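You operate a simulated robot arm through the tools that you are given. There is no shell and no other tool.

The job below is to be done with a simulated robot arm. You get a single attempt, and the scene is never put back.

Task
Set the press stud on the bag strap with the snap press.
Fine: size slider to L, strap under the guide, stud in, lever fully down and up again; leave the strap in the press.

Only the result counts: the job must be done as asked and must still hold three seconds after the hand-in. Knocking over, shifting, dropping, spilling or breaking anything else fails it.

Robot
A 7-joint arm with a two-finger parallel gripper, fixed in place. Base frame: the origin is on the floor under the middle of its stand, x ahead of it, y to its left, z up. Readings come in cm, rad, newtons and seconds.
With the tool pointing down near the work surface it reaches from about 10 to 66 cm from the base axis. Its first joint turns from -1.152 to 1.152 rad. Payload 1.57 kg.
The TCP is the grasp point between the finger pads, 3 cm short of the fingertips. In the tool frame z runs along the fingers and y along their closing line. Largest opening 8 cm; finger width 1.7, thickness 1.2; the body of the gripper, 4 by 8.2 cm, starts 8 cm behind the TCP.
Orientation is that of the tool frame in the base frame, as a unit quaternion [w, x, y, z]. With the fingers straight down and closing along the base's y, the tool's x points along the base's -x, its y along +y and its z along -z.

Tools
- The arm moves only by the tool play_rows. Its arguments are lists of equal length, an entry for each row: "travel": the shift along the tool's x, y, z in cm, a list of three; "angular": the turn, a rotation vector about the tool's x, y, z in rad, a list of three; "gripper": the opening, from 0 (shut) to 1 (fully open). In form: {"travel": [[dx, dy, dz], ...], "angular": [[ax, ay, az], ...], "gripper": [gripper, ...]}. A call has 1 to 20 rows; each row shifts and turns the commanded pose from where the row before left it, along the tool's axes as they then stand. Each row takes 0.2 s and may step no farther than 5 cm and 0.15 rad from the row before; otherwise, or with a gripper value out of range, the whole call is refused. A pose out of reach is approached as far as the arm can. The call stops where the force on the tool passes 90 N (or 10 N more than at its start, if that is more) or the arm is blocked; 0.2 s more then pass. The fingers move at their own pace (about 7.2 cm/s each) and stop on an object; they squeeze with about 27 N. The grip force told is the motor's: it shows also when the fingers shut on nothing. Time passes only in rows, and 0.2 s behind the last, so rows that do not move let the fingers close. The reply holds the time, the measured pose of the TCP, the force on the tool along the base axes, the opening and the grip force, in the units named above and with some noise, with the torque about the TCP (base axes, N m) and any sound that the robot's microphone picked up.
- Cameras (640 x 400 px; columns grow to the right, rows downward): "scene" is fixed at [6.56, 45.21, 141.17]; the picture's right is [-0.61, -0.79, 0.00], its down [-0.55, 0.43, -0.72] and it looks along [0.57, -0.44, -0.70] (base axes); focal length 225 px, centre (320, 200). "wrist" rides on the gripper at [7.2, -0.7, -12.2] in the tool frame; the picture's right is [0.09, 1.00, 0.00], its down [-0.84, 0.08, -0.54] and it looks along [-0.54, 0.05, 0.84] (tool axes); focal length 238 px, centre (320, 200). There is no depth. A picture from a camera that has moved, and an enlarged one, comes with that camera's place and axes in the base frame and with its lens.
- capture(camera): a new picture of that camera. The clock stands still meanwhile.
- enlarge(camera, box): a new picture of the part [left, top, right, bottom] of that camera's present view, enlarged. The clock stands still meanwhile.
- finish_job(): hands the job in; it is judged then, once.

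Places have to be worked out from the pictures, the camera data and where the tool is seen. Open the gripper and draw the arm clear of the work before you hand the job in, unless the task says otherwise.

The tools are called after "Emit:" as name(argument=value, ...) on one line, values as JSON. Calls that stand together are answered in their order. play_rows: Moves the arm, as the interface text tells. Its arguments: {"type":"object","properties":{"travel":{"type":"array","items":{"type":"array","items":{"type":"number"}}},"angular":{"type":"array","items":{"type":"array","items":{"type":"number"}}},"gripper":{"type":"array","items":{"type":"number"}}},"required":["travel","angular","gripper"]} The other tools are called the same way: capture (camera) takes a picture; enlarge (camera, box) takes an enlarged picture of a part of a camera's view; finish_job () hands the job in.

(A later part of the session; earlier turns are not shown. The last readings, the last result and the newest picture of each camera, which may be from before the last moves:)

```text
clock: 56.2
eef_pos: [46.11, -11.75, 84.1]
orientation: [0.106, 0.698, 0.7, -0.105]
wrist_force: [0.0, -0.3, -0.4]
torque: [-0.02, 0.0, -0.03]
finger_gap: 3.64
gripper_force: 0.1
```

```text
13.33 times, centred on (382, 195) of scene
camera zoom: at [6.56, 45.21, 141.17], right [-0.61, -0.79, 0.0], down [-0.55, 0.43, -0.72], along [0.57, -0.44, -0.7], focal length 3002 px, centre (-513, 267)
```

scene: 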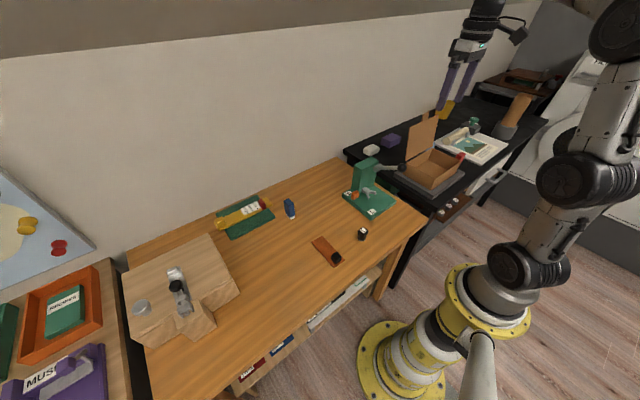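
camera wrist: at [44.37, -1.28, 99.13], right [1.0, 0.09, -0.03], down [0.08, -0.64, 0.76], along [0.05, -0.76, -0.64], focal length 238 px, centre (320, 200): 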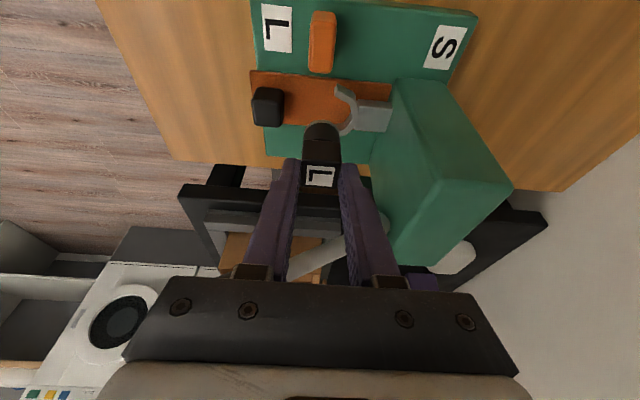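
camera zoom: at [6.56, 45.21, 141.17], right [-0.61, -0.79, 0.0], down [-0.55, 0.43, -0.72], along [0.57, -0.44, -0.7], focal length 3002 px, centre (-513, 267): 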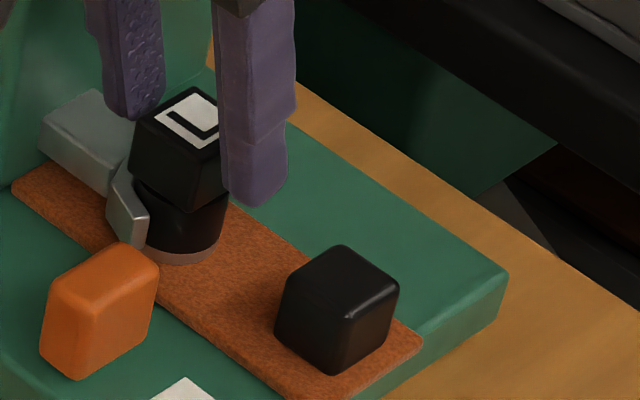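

The stud stands on its own. I withdraw upward.

Emit:
play_rows(travel=[[0, 0, -1], [0, 0, -2], [0, 0, -3], [0, 0, -4], [0, 0, -4], [0, 0, 0]], angular=[[0, 0, 0], [0, 0, 0], [0, 0, 0], [0, 0, 0], [0, 0, 0], [0, 0, 0]], gripper=[0.45, 0.45, 0.45, 0.45, 0.45, 0.45])

Emit:
capture(camera="wrist")

Emit:
enlarge(camera="wrist", box=[270, 60, 430, 180])

Emit:
enlarge(camera="scene", box=[340, 150, 420, 220])

```text
clock: 57.6
eef_pos: [46.07, -7.59, 97.41]
orientation: [0.106, 0.699, 0.7, -0.106]
wrist_force: [-0.3, 0.2, 1.0]
torque: [0.01, -0.01, 0.02]
finger_gap: 3.59
gripper_force: 0.2
```

```text
taken
camera wrist: at [45.38, 2.91, 107.19], right [1.0, 0.09, -0.03], down [0.08, -0.64, 0.76], along [0.05, -0.76, -0.64], focal length 238 px, centre (320, 200)
```

wrist: 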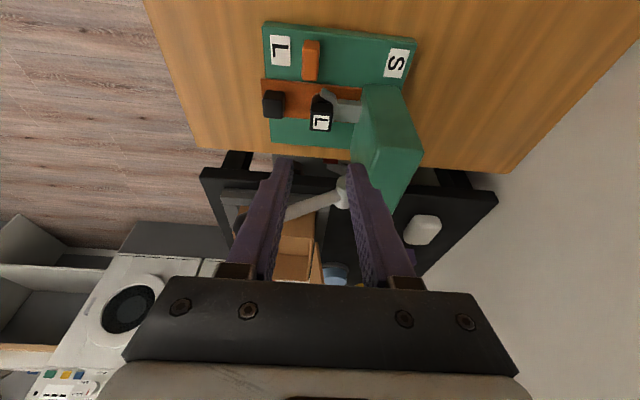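

```text
3.33 times, centred on (350, 120) of wrist
camera zoom: at [45.38, 2.91, 107.19], right [1.0, 0.09, -0.03], down [0.08, -0.64, 0.76], along [0.05, -0.76, -0.64], focal length 794 px, centre (220, 467)
```

zoom: 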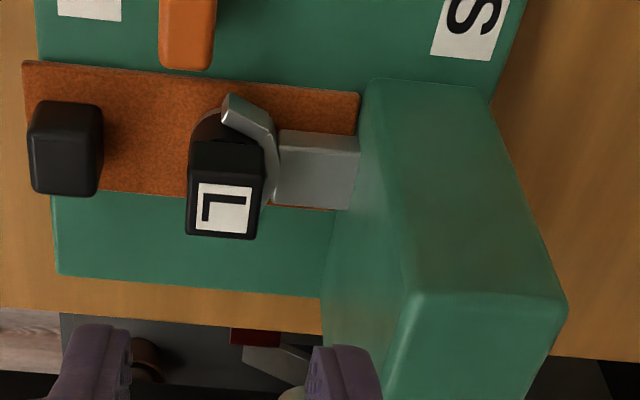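

```text
5.71 times, centred on (380, 185) of scene
camera zoom: at [6.55, 45.21, 141.17], right [-0.61, -0.79, 0.0], down [-0.55, 0.43, -0.72], along [0.57, -0.44, -0.7], focal length 1287 px, centre (-23, 286)
```

zoom: 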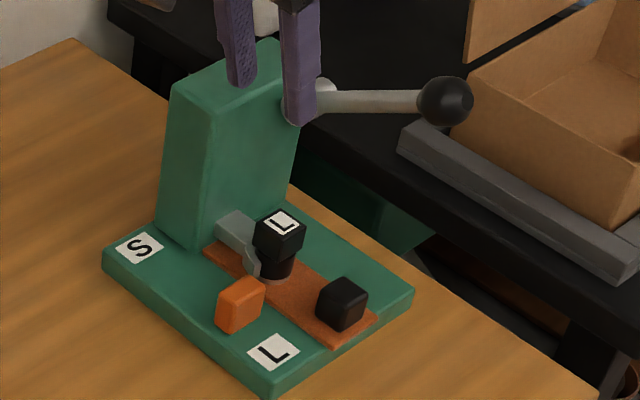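

Slider, strap and stud are all in place. Next I raise the arm, straighten the tilt and turn back so the fingers close along y (the lever's hinge axis), and move over the lever ball near (40.5, −17.7, 93.4).

Emit:
play_rows(travel=[[-0.79, 0, -2.55], [-0.79, 0, -2.55], [-0.79, 0, -2.55], [0, 0, 0], [0, 0, 0], [0, 0, 0], [0, 0, 0], [0, 0, 0], [0, 0, 0], [0, 0, 0], [0, 0, 0], [0, 0, 0], [0, 0, 0], [0, 0, 0], [0, 0, 0], [0, 0, 0], [0, 0, 0]], angular=[[0, 0, 0], [0, 0, 0], [0, 0, 0], [0, 0.15, 0], [0, 0.15, 0], [0, 0, -0.15], [0, 0, -0.15], [0, 0, -0.15], [0, 0, -0.15], [0, 0, -0.15], [0, 0, -0.15], [0, 0, -0.15], [0, 0, -0.15], [0, 0, -0.15], [0, 0, -0.15], [0, 0, -0.0708], [0, 0, 0]], gripper=[0.75, 0.75, 0.75, 0.75, 0.75, 0.75, 0.75, 0.75, 0.75, 0.75, 0.75, 0.75, 0.75, 0.75, 0.75, 0.75, 0.75])

Emit:
play_rows(travel=[[1.4, -2.5, 0.5], [1.4, -2.5, 0.5], [1.4, -2.5, 0.5], [1.4, -2.5, 0.5], [0, 0, 0]], angular=[[0, 0, 0], [0, 0, 0], [0, 0, 0], [0, 0, 0], [0, 0, 0]], gripper=[0.75, 0.75, 0.75, 0.75, 0.75])

Emit:
capture(camera="wrist")

Emit:
enlarge(camera="scene", box=[340, 120, 440, 220])

```text
clock: 61.2
eef_pos: [46.12, -7.67, 105.46]
orientation: [0.0, -0.001, 1.0, 0.0]
wrist_force: [0.6, -0.3, 0.0]
torque: [0.01, 0.02, -0.01]
finger_gap: 5.96
gripper_force: 0.0
```

```text
clock: 62.4
eef_pos: [40.24, -17.66, 103.71]
orientation: [0.0, -0.001, 1.0, 0.0]
wrist_force: [-0.2, -0.5, 0.3]
torque: [-0.01, 0.02, 0.01]
finger_gap: 6.01
gripper_force: 0.0
```

```text
taken
camera wrist: at [33.06, -18.4, 116.17], right [-0.09, 1.0, 0.0], down [0.84, 0.08, 0.54], along [0.54, 0.05, -0.84], focal length 238 px, centre (320, 200)
```

wrist: 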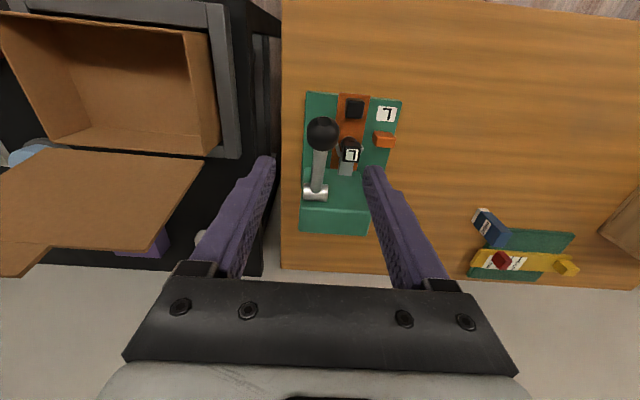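

```text
4.00 times, centred on (390, 170) of scene
camera zoom: at [6.56, 45.21, 141.17], right [-0.61, -0.79, 0.0], down [-0.55, 0.43, -0.72], along [0.57, -0.44, -0.7], focal length 901 px, centre (40, 320)
```

zoom: 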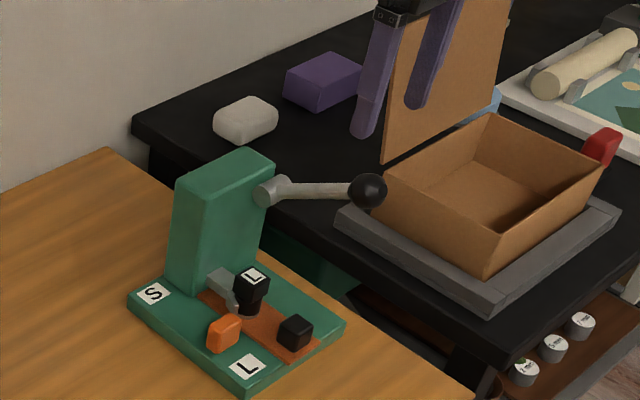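

Emit:
enlarge(camera="wrist", box=[270, 85, 410, 245])

```text
2.50 times, centred on (340, 165) of wrist
camera zoom: at [33.06, -18.4, 116.17], right [-0.09, 1.0, 0.0], down [0.84, 0.08, 0.54], along [0.54, 0.05, -0.84], focal length 596 px, centre (270, 288)
```

zoom: 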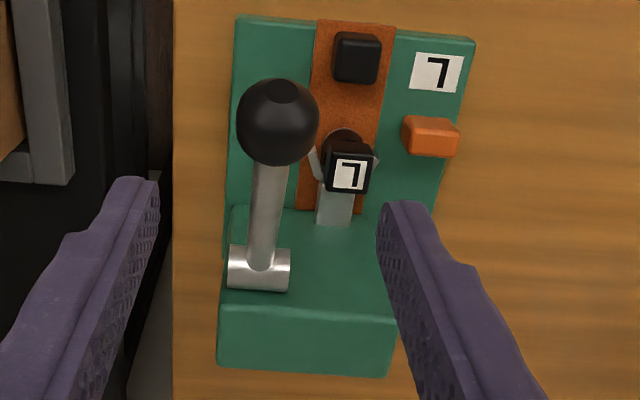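

The ball centre computes to about (40.1, −17.5, 93.4), diameter ~3.3 cm, and the stud sits symmetrically between the prongs. I lower the open fingers around the ball so the tips end slightly below its centre.

Emit:
play_rows(travel=[[0, 0.1, 2.5], [0, 0.1, 2.5], [0, 0, 1.8], [0, 0, 1.6], [0, 0, 0]], angular=[[0, 0, 0], [0, 0, 0], [0, 0, 0], [0, 0, 0], [0, 0, 0]], gripper=[0.75, 0.75, 0.75, 0.75, 0.75])

Emit:
capture(camera="wrist")

Emit:
enlarge(camera="scene", box=[350, 130, 430, 200])

```text
clock: 63.6
eef_pos: [40.46, -17.45, 95.14]
orientation: [0.0, 0.0, 1.0, 0.0]
wrist_force: [-0.8, -0.7, -0.1]
torque: [0.02, 0.01, 0.02]
finger_gap: 5.99
gripper_force: 0.1
```

```text
taken
camera wrist: at [33.31, -18.04, 107.52], right [-0.09, 1.0, 0.0], down [0.84, 0.08, 0.54], along [0.54, 0.05, -0.84], focal length 238 px, centre (320, 200)
```

wrist: 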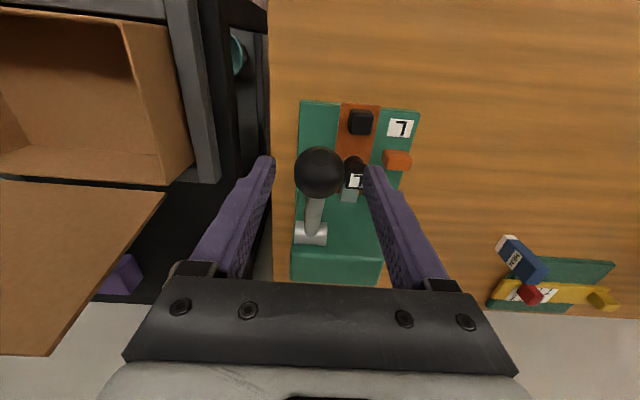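

```text
5.71 times, centred on (390, 165) of scene
camera zoom: at [6.56, 45.21, 141.17], right [-0.61, -0.79, 0.0], down [-0.55, 0.43, -0.72], along [0.57, -0.44, -0.7], focal length 1287 px, centre (-80, 400)
```

zoom: 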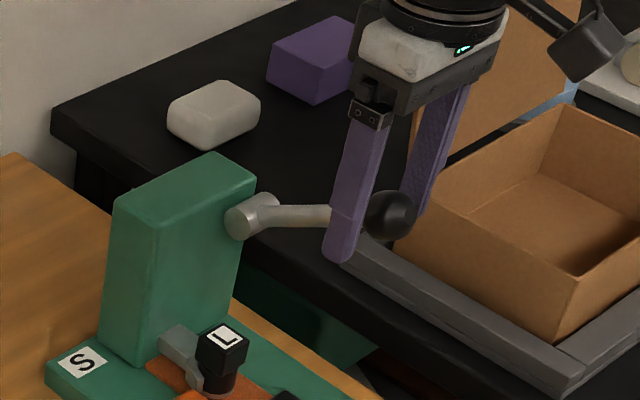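

The ball is between the fingers but about 0.3 cm toward −x of their centre. I correct and close on the ball.

Emit:
play_rows(travel=[[0.3, 0, 0], [0, 0, 0], [0, 0, 0], [0, 0, 0], [0, 0, 0]], angular=[[0, 0, 0], [0, 0, 0], [0, 0, 0], [0, 0, 0], [0, 0, 0]], gripper=[0.75, 0.3, 0.3, 0.3, 0.3])

Emit:
capture(camera="wrist")

```text
clock: 64.8
eef_pos: [40.15, -17.48, 95.25]
orientation: [0.0, 0.0, 1.0, 0.0]
wrist_force: [0.1, -15.2, -3.5]
torque: [-0.23, 0.08, 0.02]
finger_gap: 2.99
gripper_force: 39.9
```

```text
taken
camera wrist: at [33.06, -18.14, 107.58], right [-0.09, 1.0, 0.0], down [0.84, 0.08, 0.54], along [0.54, 0.05, -0.84], focal length 238 px, centre (320, 200)
```

wrist: 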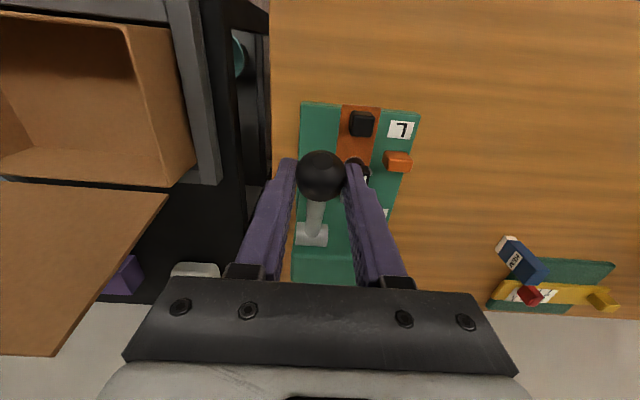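

The ball is gripped (3.0 cm, 40 N motor force), with a 15 N side load that I relieve. I now begin following the lever arc downward about the hub at roughly (51, 87).

Emit:
play_rows(travel=[[0, -0.09, 0], [0.31, 0, 0.57], [0.28, 0, 0.59], [0.25, 0, 0.6], [0, 0, 0]], angular=[[0, 0, 0], [0, 0, 0], [0, 0, 0], [0, 0, 0], [0, 0, 0]], gripper=[0.3, 0.3, 0.3, 0.3, 0.3])

Emit:
capture(camera="wrist")

Emit:
enlarge(camera="scene", box=[350, 130, 430, 200])

```text
clock: 66.0
eef_pos: [39.63, -17.46, 93.34]
orientation: [0.001, 0.0, 1.0, 0.0]
wrist_force: [2.1, 4.0, 10.8]
torque: [0.05, -1.13, -0.01]
finger_gap: 2.98
gripper_force: 39.0
```

```text
taken
camera wrist: at [32.31, -18.18, 105.77], right [-0.09, 1.0, 0.0], down [0.84, 0.08, 0.54], along [0.54, 0.05, -0.84], focal length 238 px, centre (320, 200)
```

wrist: 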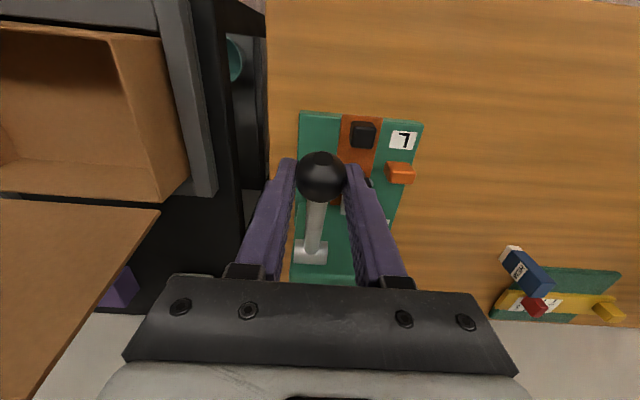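

```text
5.71 times, centred on (390, 165) of scene
camera zoom: at [6.54, 45.23, 141.17], right [-0.61, -0.79, 0.0], down [-0.55, 0.43, -0.72], along [0.57, -0.44, -0.7], focal length 1287 px, centre (-80, 400)
```

zoom: 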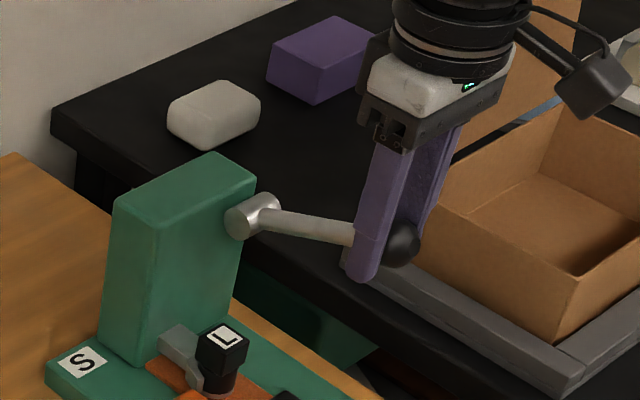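

The lever follows the gripper with low force. I continue along the arc to about horizontal.

Emit:
play_rows(travel=[[0.21, 0, 0.61], [0.19, 0, 0.62], [0.15, 0, 0.63], [0.12, 0, 0.64], [0, 0, 0]], angular=[[0, 0, 0], [0, 0, 0], [0, 0, 0], [0, 0, 0], [0, 0, 0]], gripper=[0.3, 0.3, 0.3, 0.3, 0.3])

Emit:
enlarge(camera="scene", box=[350, 130, 430, 200])

```text
clock: 67.2
eef_pos: [38.81, -17.48, 90.87]
orientation: [0.001, 0.001, 1.0, -0.001]
wrist_force: [7.4, 5.0, 8.8]
torque: [0.01, -1.14, 0.04]
finger_gap: 3.0
gripper_force: 39.8
```

```text
5.71 times, centred on (390, 165) of scene
camera zoom: at [6.56, 45.23, 141.17], right [-0.61, -0.79, 0.0], down [-0.55, 0.43, -0.72], along [0.57, -0.44, -0.7], focal length 1287 px, centre (-80, 400)
```

zoom: 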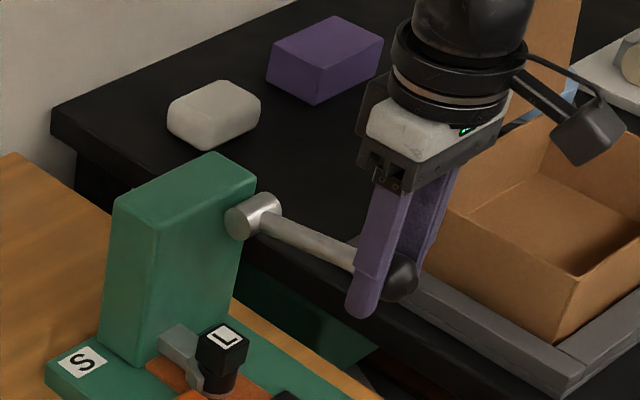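

Emit:
play_rows(travel=[[0.05, 0, 0.64], [0.02, 0, 0.65], [0.0, 0, 0.65], [-0.04, 0, 0.65], [0, 0, 0]], angular=[[0, 0, 0], [0, 0, 0], [0, 0, 0], [0, 0, 0], [0, 0, 0]], gripper=[0.3, 0.3, 0.3, 0.3, 0.3])

Emit:
enlarge(camera="scene", box=[350, 130, 430, 200])

```text
clock: 68.4
eef_pos: [38.69, -17.6, 88.22]
orientation: [-0.001, -0.001, 1.0, 0.0]
wrist_force: [-1.5, 4.8, 9.5]
torque: [0.04, -1.07, 0.02]
finger_gap: 2.99
gripper_force: 38.4
```

```text
5.71 times, centred on (390, 165) of scene
camera zoom: at [6.54, 45.23, 141.17], right [-0.61, -0.79, 0.0], down [-0.55, 0.43, -0.72], along [0.57, -0.44, -0.7], focal length 1287 px, centre (-80, 400)
```

zoom: 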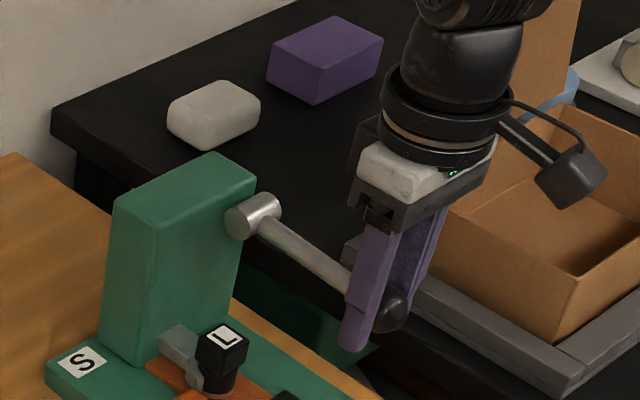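

The lever is just below horizontal with steady low force. I continue down, watching for the end stop.

Emit:
play_rows(travel=[[-0.05, 0, 0.65], [-0.08, 0, 0.64], [-0.12, 0, 0.64], [-0.15, 0, 0.63], [0, 0, 0]], angular=[[0, 0, 0], [0, 0, 0], [0, 0, 0], [0, 0, 0], [0, 0, 0]], gripper=[0.3, 0.3, 0.3, 0.3, 0.3])

Emit:
enlarge(camera="scene", box=[350, 140, 430, 210])

Emit:
capture(camera="wrist")

```text
clock: 69.6
eef_pos: [39.14, -17.46, 85.72]
orientation: [0.0, -0.001, 1.0, 0.0]
wrist_force: [-5.7, 2.6, 7.4]
torque: [0.0, -0.94, -0.02]
finger_gap: 3.01
gripper_force: 39.7
```

```text
5.71 times, centred on (390, 175) of scene
camera zoom: at [6.53, 45.22, 141.17], right [-0.61, -0.79, 0.0], down [-0.55, 0.43, -0.72], along [0.57, -0.44, -0.7], focal length 1287 px, centre (-80, 343)
```

zoom: 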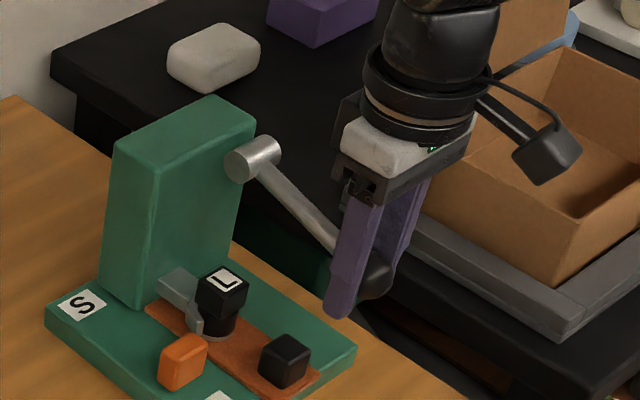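

```text
taken
camera wrist: at [31.99, -18.17, 98.08], right [-0.09, 1.0, 0.0], down [0.84, 0.08, 0.54], along [0.54, 0.05, -0.84], focal length 238 px, centre (320, 200)
```

wrist: 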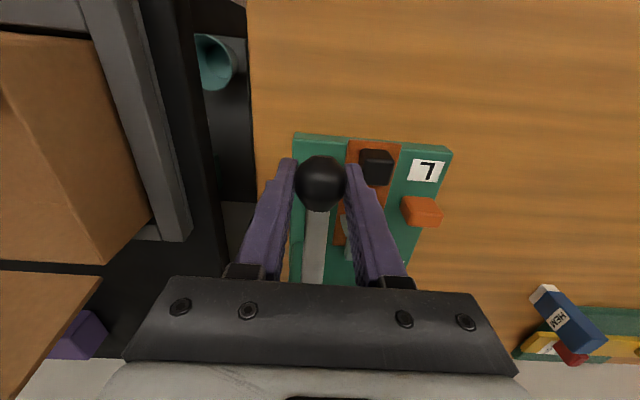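

Emit:
play_rows(travel=[[-0.16, 0, 0.62], [-0.19, 0, 0.61], [-0.22, 0, 0.6], [0, 0, 0]], angular=[[0, 0, 0], [0, 0, 0], [0, 0, 0], [0, 0, 0]], gripper=[0.3, 0.3, 0.3, 0.3])

Emit:
enlarge(camera="scene", box=[350, 140, 430, 210])

```text
clock: 70.6
eef_pos: [39.7, -17.43, 83.99]
orientation: [0.0, 0.0, 1.0, 0.0]
wrist_force: [1.2, 12.2, 10.5]
torque: [0.05, -1.02, -0.04]
finger_gap: 3.0
gripper_force: 39.2
```

```text
5.71 times, centred on (390, 175) of scene
camera zoom: at [6.54, 45.24, 141.16], right [-0.61, -0.79, 0.0], down [-0.55, 0.43, -0.72], along [0.57, -0.44, -0.7], focal length 1287 px, centre (-80, 343)
```

zoom: 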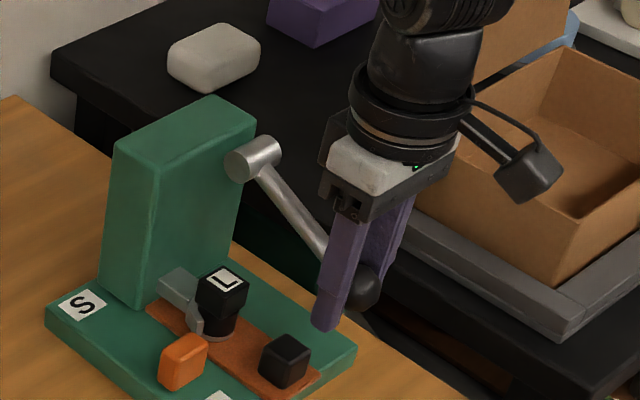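

Emit:
play_rows(travel=[[-0.26, 0.05, 0.59], [-0.28, 0, 0.57], [0, 0, 0]], angular=[[0, 0, 0], [0, 0, 0], [0, 0, 0]], gripper=[0.3, 0.3, 0.3])

Emit:
enlarge(camera="scene", box=[350, 140, 430, 210])

Emit:
capture(camera="wrist")

```text
clock: 71.4
eef_pos: [40.2, -17.53, 83.06]
orientation: [0.001, 0.0, 1.0, -0.001]
wrist_force: [0.0, -1.5, 18.4]
torque: [-0.04, -0.64, 0.01]
finger_gap: 2.99
gripper_force: 39.2
```

```text
5.71 times, centred on (390, 175) of scene
camera zoom: at [6.53, 45.22, 141.17], right [-0.61, -0.79, 0.0], down [-0.55, 0.43, -0.72], along [0.57, -0.44, -0.7], focal length 1287 px, centre (-80, 343)
```

zoom: 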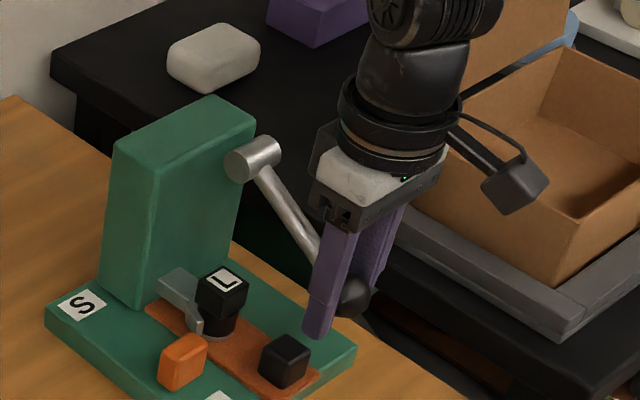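

```text
taken
camera wrist: at [33.02, -18.13, 95.34], right [-0.09, 1.0, 0.0], down [0.83, 0.08, 0.54], along [0.54, 0.05, -0.84], focal length 238 px, centre (320, 200)
```

wrist: 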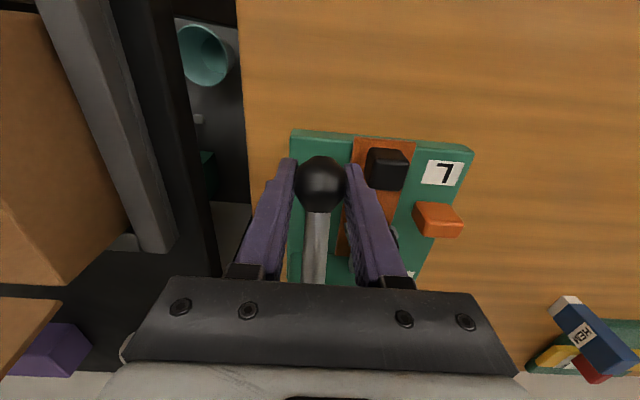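

Vertical force rose to 18 N, maybe nearing the stop. I press a bit further to see.

Emit:
play_rows(travel=[[-0.15, 0, 0.28], [-0.15, 0, 0.27], [0, 0, 0]], angular=[[0, 0, 0], [0, 0, 0], [0, 0, 0]], gripper=[0.3, 0.3, 0.3])

Emit:
enlarge(camera="scene", box=[350, 140, 430, 210])

```text
clock: 72.2
eef_pos: [40.35, -17.46, 82.55]
orientation: [0.002, 0.0, 1.0, -0.001]
wrist_force: [-11.7, -0.2, 34.1]
torque: [-0.01, 0.15, 0.02]
finger_gap: 3.02
gripper_force: 39.9
```

```text
5.71 times, centred on (390, 175) of scene
camera zoom: at [6.48, 45.23, 141.17], right [-0.61, -0.79, 0.0], down [-0.55, 0.43, -0.72], along [0.57, -0.44, -0.7], focal length 1287 px, centre (-80, 343)
```

zoom: 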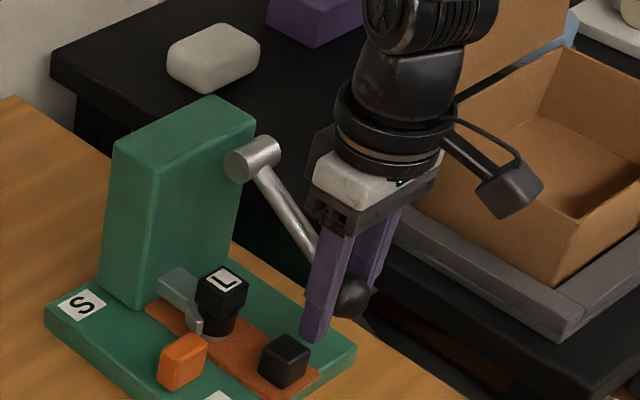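

The lever has nearly stopped moving and the fingers begin to slip on the ball, so friction limits the push. I open slightly, rise above the ball, and will press on top of it with closed fingers to make sure it is fully down.

Emit:
play_rows(travel=[[0, 0, -0.3], [0, 0, 0], [0, 0, 0], [0, 0, -1.5], [0, 0, -2.5], [0, 0, 0]], angular=[[0, 0, 0], [0, 0, 0], [0, 0, 0], [0, 0, 0], [0, 0, 0], [0, 0, 0]], gripper=[0.3, 0.5, 0.5, 0.5, 0.5, 0.5])

Emit:
enlarge(camera="scene", box=[350, 140, 430, 210])

Emit:
capture(camera="wrist")

```text
clock: 73.6
eef_pos: [40.48, -17.42, 86.64]
orientation: [0.0, 0.0, 1.0, 0.0]
wrist_force: [0.1, 0.1, 0.2]
torque: [-0.01, 0.0, 0.0]
finger_gap: 4.02
gripper_force: 0.0
```

```text
5.71 times, centred on (390, 175) of scene
camera zoom: at [6.55, 45.21, 141.17], right [-0.61, -0.79, 0.0], down [-0.55, 0.43, -0.72], along [0.57, -0.44, -0.7], focal length 1287 px, centre (-80, 343)
```

zoom: 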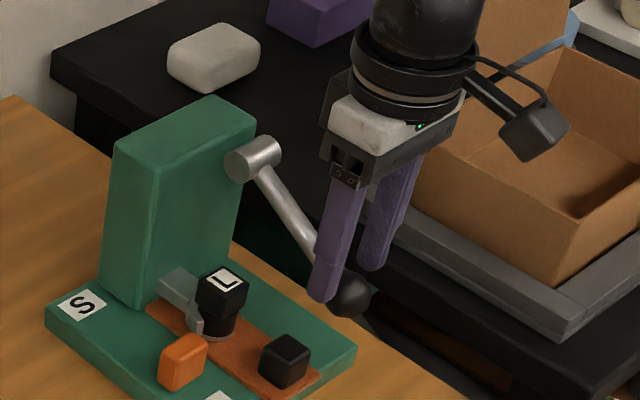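

```text
taken
camera wrist: at [33.16, -18.16, 98.99], right [-0.09, 1.0, 0.0], down [0.84, 0.08, 0.54], along [0.54, 0.05, -0.84], focal length 238 px, centre (320, 200)
```

wrist: 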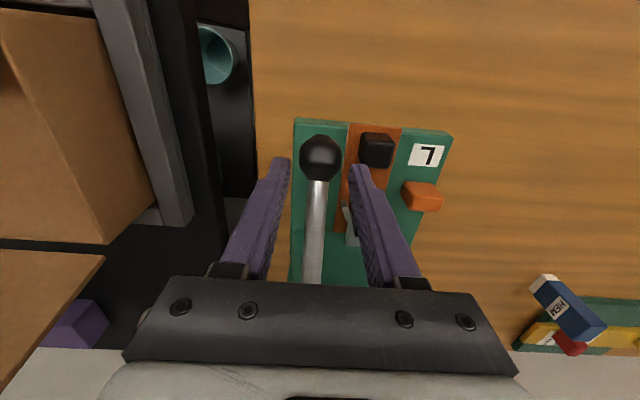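

The lever stays down by itself (no spring). The ball centre is now near (40, −17.5, 82.6); I raise, close the fingers and press on the ball's top to verify it is at its stop.

Emit:
play_rows(travel=[[0.3, 0, -2.5], [0, 0, 0], [0, 0, 0], [0, 0, 0], [0, 0, 0.8], [0, 0, 0]], angular=[[0, 0, 0], [0, 0, 0], [0, 0, 0], [0, 0, 0], [0, 0, 0], [0, 0, 0]], gripper=[0.5, 0, 0, 0, 0, 0])

Emit:
enlarge(camera="scene", box=[350, 140, 430, 210])

Emit:
capture(camera="wrist")

```text
clock: 75.0
eef_pos: [39.93, -17.47, 88.36]
orientation: [0.0, 0.0, 1.0, 0.0]
wrist_force: [0.4, 0.1, 0.2]
torque: [0.01, -0.04, 0.0]
finger_gap: 0.0
gripper_force: 21.0
```

```text
5.71 times, centred on (390, 175) of scene
camera zoom: at [6.56, 45.21, 141.17], right [-0.61, -0.79, 0.0], down [-0.55, 0.43, -0.72], along [0.57, -0.44, -0.7], focal length 1287 px, centre (-80, 343)
```

zoom: 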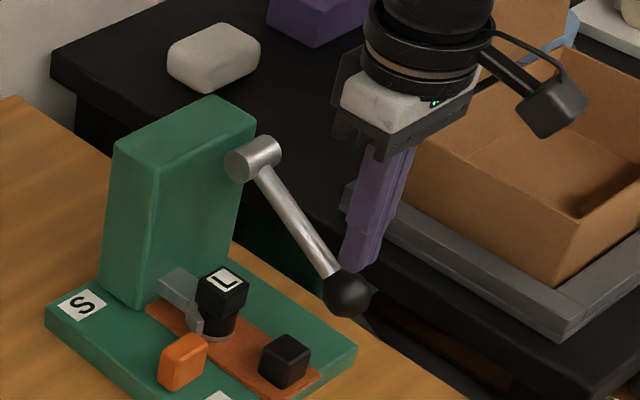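

```text
taken
camera wrist: at [32.73, -18.14, 100.81], right [-0.09, 1.0, 0.0], down [0.84, 0.08, 0.54], along [0.54, 0.05, -0.84], focal length 238 px, centre (320, 200)
```

wrist: 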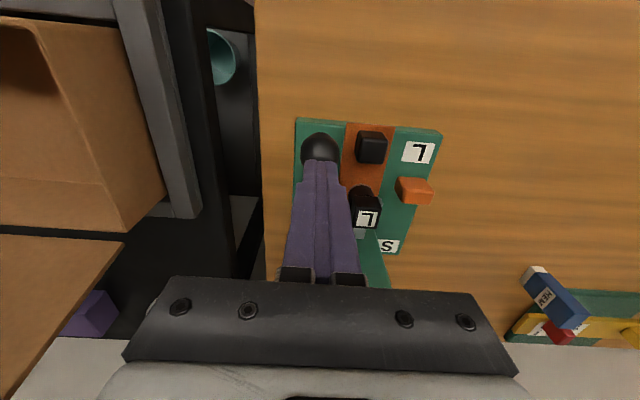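

Lever-up and lever-down ball positions are symmetric (z 94.0 and 82.7, same x), which suggests the end stop. I press on the ball from above to confirm.

Emit:
play_rows(travel=[[0, 0, 0.6], [0, 0, 0.3], [0, 0, 0.3], [0, 0, 0.2], [0, 0, 0]], angular=[[0, 0, 0], [0, 0, 0], [0, 0, 0], [0, 0, 0], [0, 0, 0]], gripper=[0, 0, 0, 0, 0])

Emit:
enlarge(camera="scene", box=[350, 140, 430, 210])

```text
clock: 76.2
eef_pos: [40.11, -17.52, 87.35]
orientation: [0.001, 0.0, 1.0, -0.002]
wrist_force: [-21.6, 2.7, 51.9]
torque: [0.06, 0.64, -0.01]
finger_gap: 0.01
gripper_force: 21.4
```

```text
5.71 times, centred on (390, 175) of scene
camera zoom: at [6.44, 45.25, 141.17], right [-0.61, -0.79, 0.0], down [-0.55, 0.43, -0.72], along [0.57, -0.44, -0.7], focal length 1287 px, centre (-80, 343)
```

zoom: 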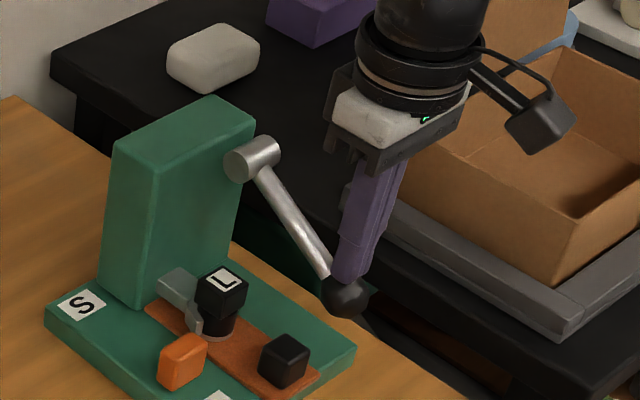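

The ball did not move under 52 N, so the lever is at its hard stop. I press slightly more to be sure and listen for any sound.

Emit:
play_rows(travel=[[0, 0, 0.15], [0, 0, 0.1], [0, 0, 0]], angular=[[0, 0, 0], [0, 0, 0], [0, 0, 0]], gripper=[0, 0, 0])

Emit:
enlarge(camera="scene", box=[360, 170, 400, 215])

```text
clock: 77.0
eef_pos: [40.01, -17.42, 87.34]
orientation: [0.002, 0.0, 1.0, -0.001]
wrist_force: [-28.1, 3.0, 65.3]
torque: [0.07, 0.85, -0.04]
finger_gap: 0.03
gripper_force: 21.5
```

```text
8.89 times, centred on (380, 192) of scene
camera zoom: at [6.41, 45.25, 141.17], right [-0.61, -0.79, 0.0], down [-0.55, 0.43, -0.72], along [0.57, -0.44, -0.7], focal length 2002 px, centre (-213, 267)
```

zoom: 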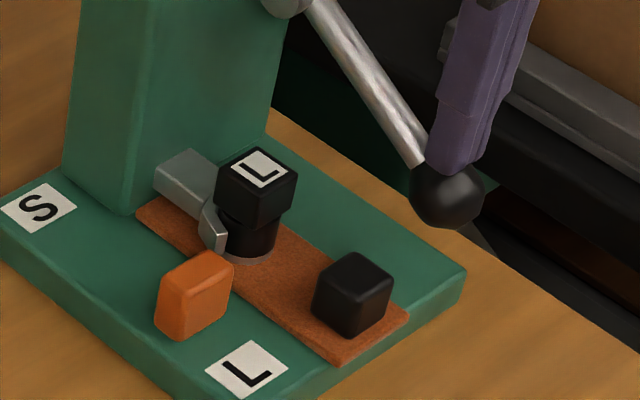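

Still unmoved under 65 N – the lever is fully down. Now I rise, reopen, lower the fingers around the ball again and re-grip it to bring the lever back up.

Emit:
play_rows(travel=[[0, 0, -0.8], [0, 0, -1], [0, 0, 0], [0, 0, 0], [0, 0, 0]], angular=[[0, 0, 0], [0, 0, 0], [0, 0, 0], [0, 0, 0], [0, 0, 0]], gripper=[0, 0, 0.5, 0.5, 0.5])

Emit:
capture(camera="wrist")

Emit:
enlarge(camera="scene", box=[350, 140, 430, 210])

```text
clock: 78.2
eef_pos: [40.28, -17.46, 88.41]
orientation: [0.0, 0.0, 1.0, 0.0]
wrist_force: [1.0, 0.4, 1.0]
torque: [0.03, 0.0, -0.04]
finger_gap: 4.01
gripper_force: 0.1
```

```text
taken
camera wrist: at [33.07, -18.13, 100.79], right [-0.09, 1.0, 0.0], down [0.84, 0.08, 0.54], along [0.54, 0.05, -0.84], focal length 238 px, centre (320, 200)
```

wrist: 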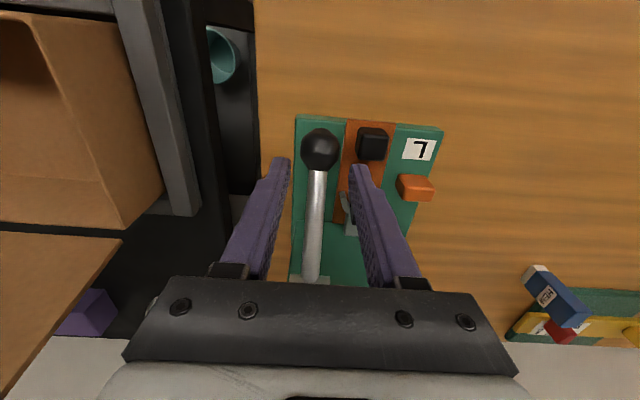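

```text
5.71 times, centred on (390, 175) of scene
camera zoom: at [6.56, 45.21, 141.17], right [-0.61, -0.79, 0.0], down [-0.55, 0.43, -0.72], along [0.57, -0.44, -0.7], focal length 1287 px, centre (-80, 343)
```

zoom: 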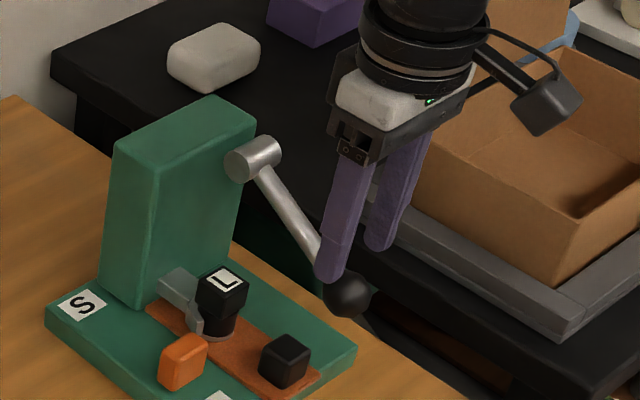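

Ball is centred between the open fingers in y, ~0.35 cm toward −x. I correct and lower around it.

Emit:
play_rows(travel=[[0.3, 0, 1.5], [0, 0, 2], [0, 0, 1.5], [0, 0, 0.8], [0, 0, 0]], angular=[[0, 0, 0], [0, 0, 0], [0, 0, 0], [0, 0, 0], [0, 0, 0]], gripper=[0.5, 0.5, 0.5, 0.5, 0.5])

Emit:
capture(camera="wrist")

Emit:
enlarge(camera="scene", box=[350, 140, 430, 210])

```text
clock: 79.4
eef_pos: [40.13, -17.25, 82.53]
orientation: [0.0, 0.001, 1.0, 0.001]
wrist_force: [-0.4, 0.2, -0.1]
torque: [-0.02, 0.02, 0.01]
finger_gap: 4.0
gripper_force: 0.0
```

```text
taken
camera wrist: at [32.9, -18.02, 94.9], right [-0.09, 1.0, 0.0], down [0.84, 0.08, 0.54], along [0.54, 0.05, -0.84], focal length 238 px, centre (320, 200)
```

wrist: 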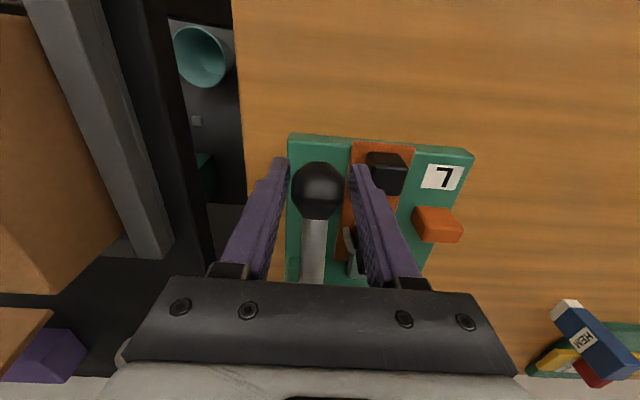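

```text
5.71 times, centred on (390, 175) of scene
camera zoom: at [6.56, 45.21, 141.17], right [-0.61, -0.79, 0.0], down [-0.55, 0.43, -0.72], along [0.57, -0.44, -0.7], focal length 1287 px, centre (-80, 343)
```

zoom: 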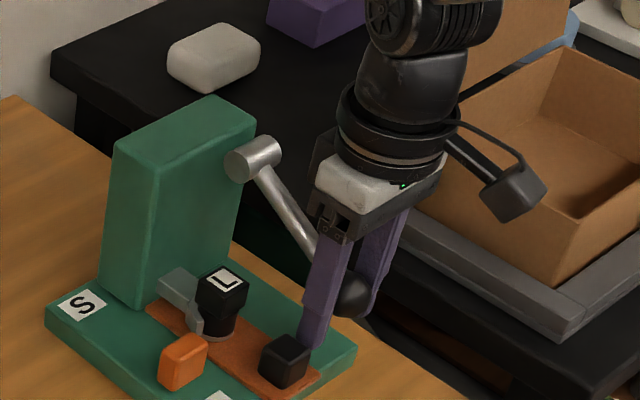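

Fingers straddle the ball without touching the handle. I close on it, then lift along the arc for the first part.

Emit:
play_rows(travel=[[0, -0.05, 0], [0, 0, 0], [0, 0, 0], [0.36, 0, -0.706], [0.309, 0, -0.73], [0.258, 0, -0.749], [0, 0, 0]], angular=[[0, 0, 0], [0, 0, 0], [0, 0, 0], [0, 0, 0], [0, 0, 0], [0, 0, 0], [0, 0, 0]], gripper=[0.3, 0.3, 0.3, 0.3, 0.3, 0.3, 0.3])

Emit:
enlarge(camera="scene", box=[350, 140, 430, 210])

```text
clock: 81.0
eef_pos: [39.15, -17.42, 84.65]
orientation: [0.002, 0.0, 1.0, -0.001]
wrist_force: [11.3, -15.4, -6.7]
torque: [0.03, 1.01, 0.01]
finger_gap: 3.03
gripper_force: 39.5
```

```text
5.71 times, centred on (390, 175) of scene
camera zoom: at [6.59, 45.17, 141.19], right [-0.61, -0.79, 0.0], down [-0.55, 0.43, -0.72], along [0.57, -0.44, -0.7], focal length 1287 px, centre (-80, 343)
```

zoom: 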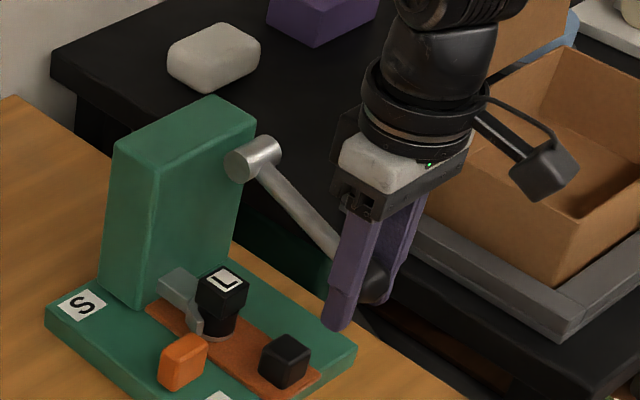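

The lever rises with the gripper. I trim the side load and continue upward along the arc.

Emit:
play_rows(travel=[[0.16, -0.08, -0.765], [0.12, 0, -0.777], [0.08, 0, -0.787], [0.03, 0, -0.791], [-0.02, 0, -0.792], [-0.07, 0, -0.789], [0, 0, 0]], angular=[[0, 0, 0], [0, 0, 0], [0, 0, 0], [0, 0, 0], [0, 0, 0], [0, 0, 0], [0, 0, 0]], gripper=[0.3, 0.3, 0.3, 0.3, 0.3, 0.3, 0.3])

Emit:
enlarge(camera="scene", box=[350, 130, 430, 200])

```text
clock: 82.6
eef_pos: [38.45, -17.59, 89.32]
orientation: [-0.006, 0.001, 1.0, 0.002]
wrist_force: [-19.3, 3.8, -8.2]
torque: [0.01, 1.02, 0.06]
finger_gap: 3.01
gripper_force: 39.4
```

```text
5.71 times, centred on (390, 165) of scene
camera zoom: at [6.52, 45.22, 141.17], right [-0.61, -0.79, 0.0], down [-0.55, 0.43, -0.72], along [0.57, -0.44, -0.7], focal length 1287 px, centre (-80, 400)
```

zoom: 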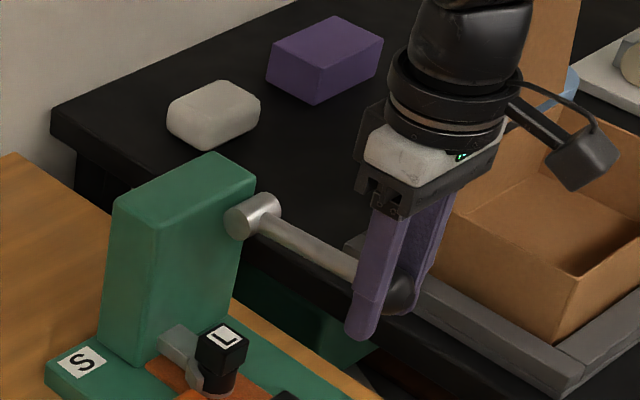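

Lever is around horizontal; x load −19 N says the true arc runs slightly more toward −x. I continue up with that correction.

Emit:
play_rows(travel=[[0.05, 0, -0.783], [-0.08, 0, -0.772], [-0.17, 0, -0.757], [-0.24, 0, -0.74], [0, 0, 0]], angular=[[0, 0, 0], [0, 0, 0], [0, 0, 0], [0, 0, 0], [0, 0, 0]], gripper=[0.3, 0.3, 0.3, 0.3, 0.3])

Emit:
enlarge(camera="scene", box=[350, 130, 430, 200])

```text
clock: 83.8
eef_pos: [39.14, -17.56, 92.64]
orientation: [0.001, 0.0, 1.0, -0.001]
wrist_force: [0.5, -2.3, -10.9]
torque: [-0.01, 1.03, 0.04]
finger_gap: 2.99
gripper_force: 39.2
```

```text
5.71 times, centred on (390, 165) of scene
camera zoom: at [6.57, 45.2, 141.18], right [-0.61, -0.79, 0.0], down [-0.55, 0.43, -0.72], along [0.57, -0.44, -0.7], focal length 1287 px, centre (-80, 400)
```

zoom: 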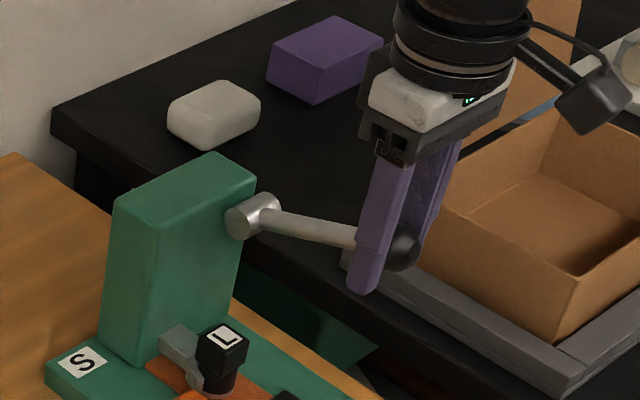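

Emit:
play_rows(travel=[[-0.28, 0, -0.72], [-0.34, 0, -0.69], [0, 0, 0]], angular=[[0, 0, 0], [0, 0, 0], [0, 0, 0]], gripper=[0.3, 0.3, 0.3])

Emit:
enlarge(camera="scene", box=[350, 130, 430, 200])

```text
clock: 84.6
eef_pos: [39.63, -17.51, 93.85]
orientation: [-0.001, -0.001, 1.0, 0.0]
wrist_force: [-1.5, 3.4, -11.8]
torque: [0.03, 1.15, -0.01]
finger_gap: 3.01
gripper_force: 39.3
```

```text
5.71 times, centred on (390, 165) of scene
camera zoom: at [6.57, 45.21, 141.17], right [-0.61, -0.79, 0.0], down [-0.55, 0.43, -0.72], along [0.57, -0.44, -0.7], focal length 1287 px, centre (-80, 400)
```

zoom: 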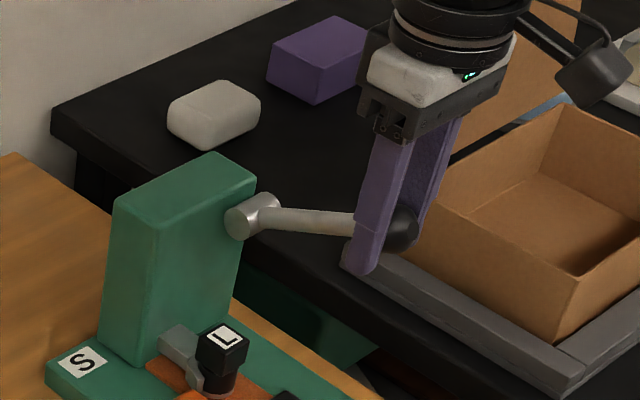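

Emit:
play_rows(travel=[[-0.36, 0, -0.6], [-0.3, 0, -0.45], [0, 0, 0]], angular=[[0, 0, 0], [0, 0, 0], [0, 0, 0]], gripper=[0.3, 0.3, 0.3])

Emit:
enlarge(camera="scene", box=[350, 130, 430, 200])

```text
clock: 85.4
eef_pos: [40.13, -17.48, 94.88]
orientation: [-0.005, 0.0, 1.0, 0.002]
wrist_force: [-18.0, 0.5, -13.8]
torque: [-0.04, 0.24, 0.0]
finger_gap: 2.98
gripper_force: 39.3
```

```text
5.71 times, centred on (390, 165) of scene
camera zoom: at [6.52, 45.2, 141.18], right [-0.61, -0.79, 0.0], down [-0.55, 0.43, -0.72], along [0.57, -0.44, -0.7], focal length 1287 px, centre (-80, 400)
```

zoom: 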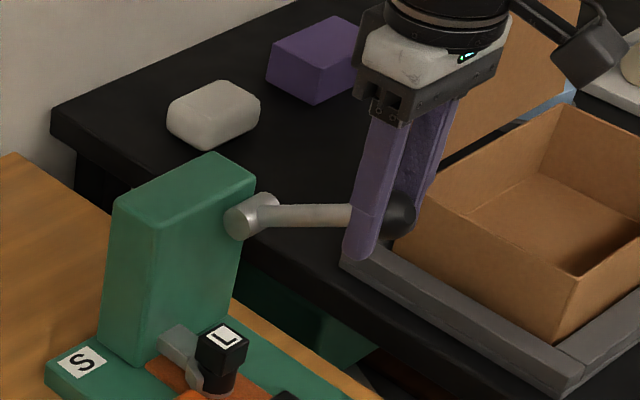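

The ball is nearly back at its original place. I nudge slightly further up to reach the upper stop.

Emit:
play_rows(travel=[[-0.05, 0, -0.3], [-0.1, 0, -0.3], [0, 0, 0]], angular=[[0, 0, 0], [0, 0, 0], [0, 0, 0]], gripper=[0.3, 0.3, 0.3])

Emit:
enlarge(camera="scene", box=[350, 130, 430, 200])

```text
clock: 86.2
eef_pos: [40.29, -17.41, 95.2]
orientation: [-0.008, 0.0, 1.0, 0.003]
wrist_force: [-13.7, -10.5, -33.5]
torque: [-0.04, 0.11, -0.02]
finger_gap: 3.0
gripper_force: 39.6
```

```text
5.71 times, centred on (390, 165) of scene
camera zoom: at [6.56, 45.16, 141.19], right [-0.61, -0.79, 0.0], down [-0.55, 0.43, -0.72], along [0.57, -0.44, -0.7], focal length 1287 px, centre (-80, 400)
```

zoom: 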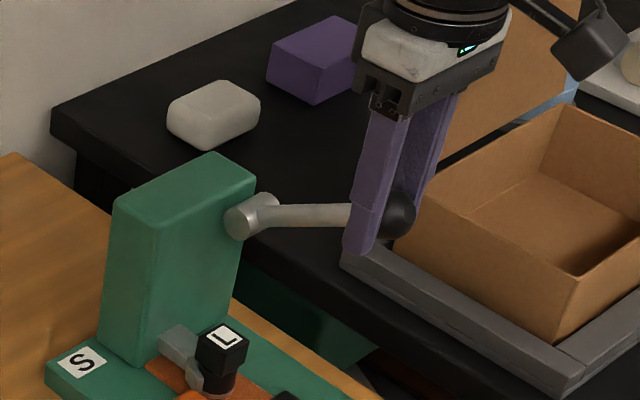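

Upper stop reached (−33 N pull, ball back at its original position). I relax, open the fingers and rise straight up.

Emit:
play_rows(travel=[[0.0, -0.05, 0.25], [0, 0, 0], [0, 0, 0], [0, 0, 0], [0, 0, -1.5], [0, 0, -3], [0, 0, -4], [0, 0, -4], [0, 0, 0]], angular=[[0, 0, 0], [0, 0, 0], [0, 0, 0], [0, 0, 0], [0, 0, 0], [0, 0, 0], [0, 0, 0], [0, 0, 0], [0, 0, 0]], gripper=[0.3, 0.6, 0.7, 0.7, 0.7, 0.7, 0.7, 0.7, 0.7])

Emit:
capture(camera="wrist")

Emit:
enlarge(camera="wrist", box=[280, 80, 420, 250])

Emit:
enlarge(camera="scene", box=[340, 145, 430, 225])

```text
clock: 88.2
eef_pos: [40.62, -17.79, 107.94]
orientation: [-0.001, 0.0, 1.0, 0.0]
wrist_force: [-0.8, -0.6, 0.3]
torque: [0.01, 0.03, 0.01]
finger_gap: 5.61
gripper_force: 0.1
```

```text
taken
camera wrist: at [33.48, -18.5, 120.44], right [-0.09, 1.0, 0.0], down [0.84, 0.08, 0.54], along [0.54, 0.05, -0.84], focal length 238 px, centre (320, 200)
```

wrist: 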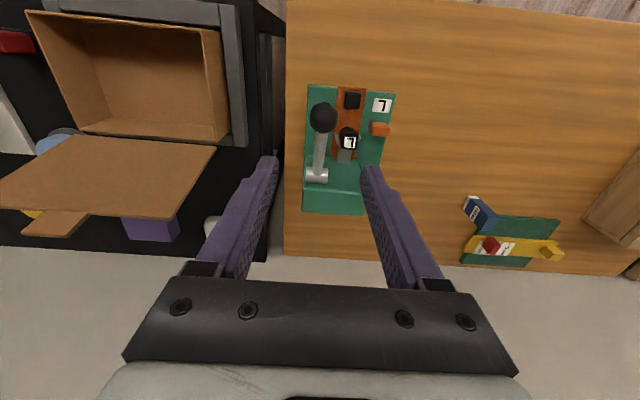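

```text
2.35 times, centred on (350, 165) of wrist
camera zoom: at [33.48, -18.5, 120.44], right [-0.09, 1.0, 0.0], down [0.84, 0.08, 0.54], along [0.54, 0.05, -0.84], focal length 561 px, centre (249, 282)
```

zoom: 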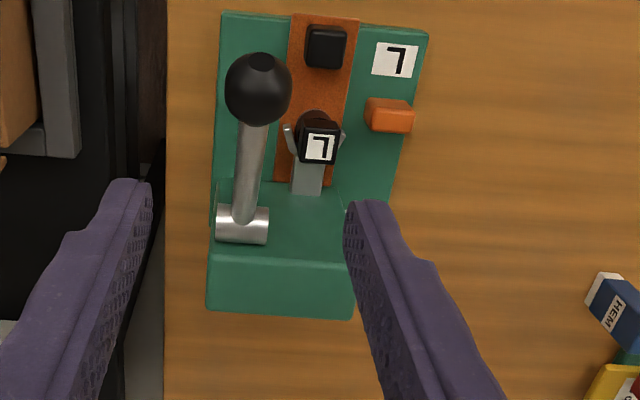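

```text
5.00 times, centred on (385, 185) of scene
camera zoom: at [6.56, 45.21, 141.17], right [-0.61, -0.79, 0.0], down [-0.55, 0.43, -0.72], along [0.57, -0.44, -0.7], focal length 1126 px, centre (-5, 275)
```

zoom: 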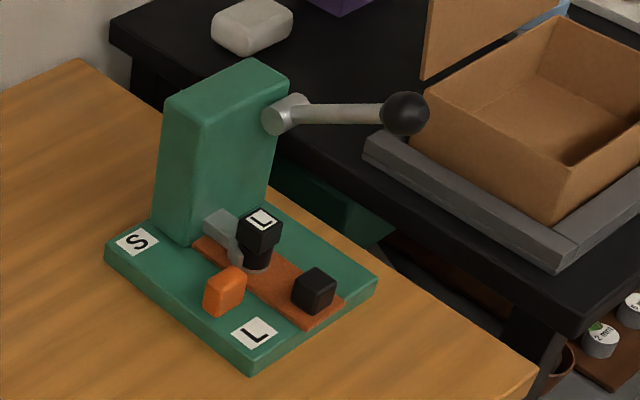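

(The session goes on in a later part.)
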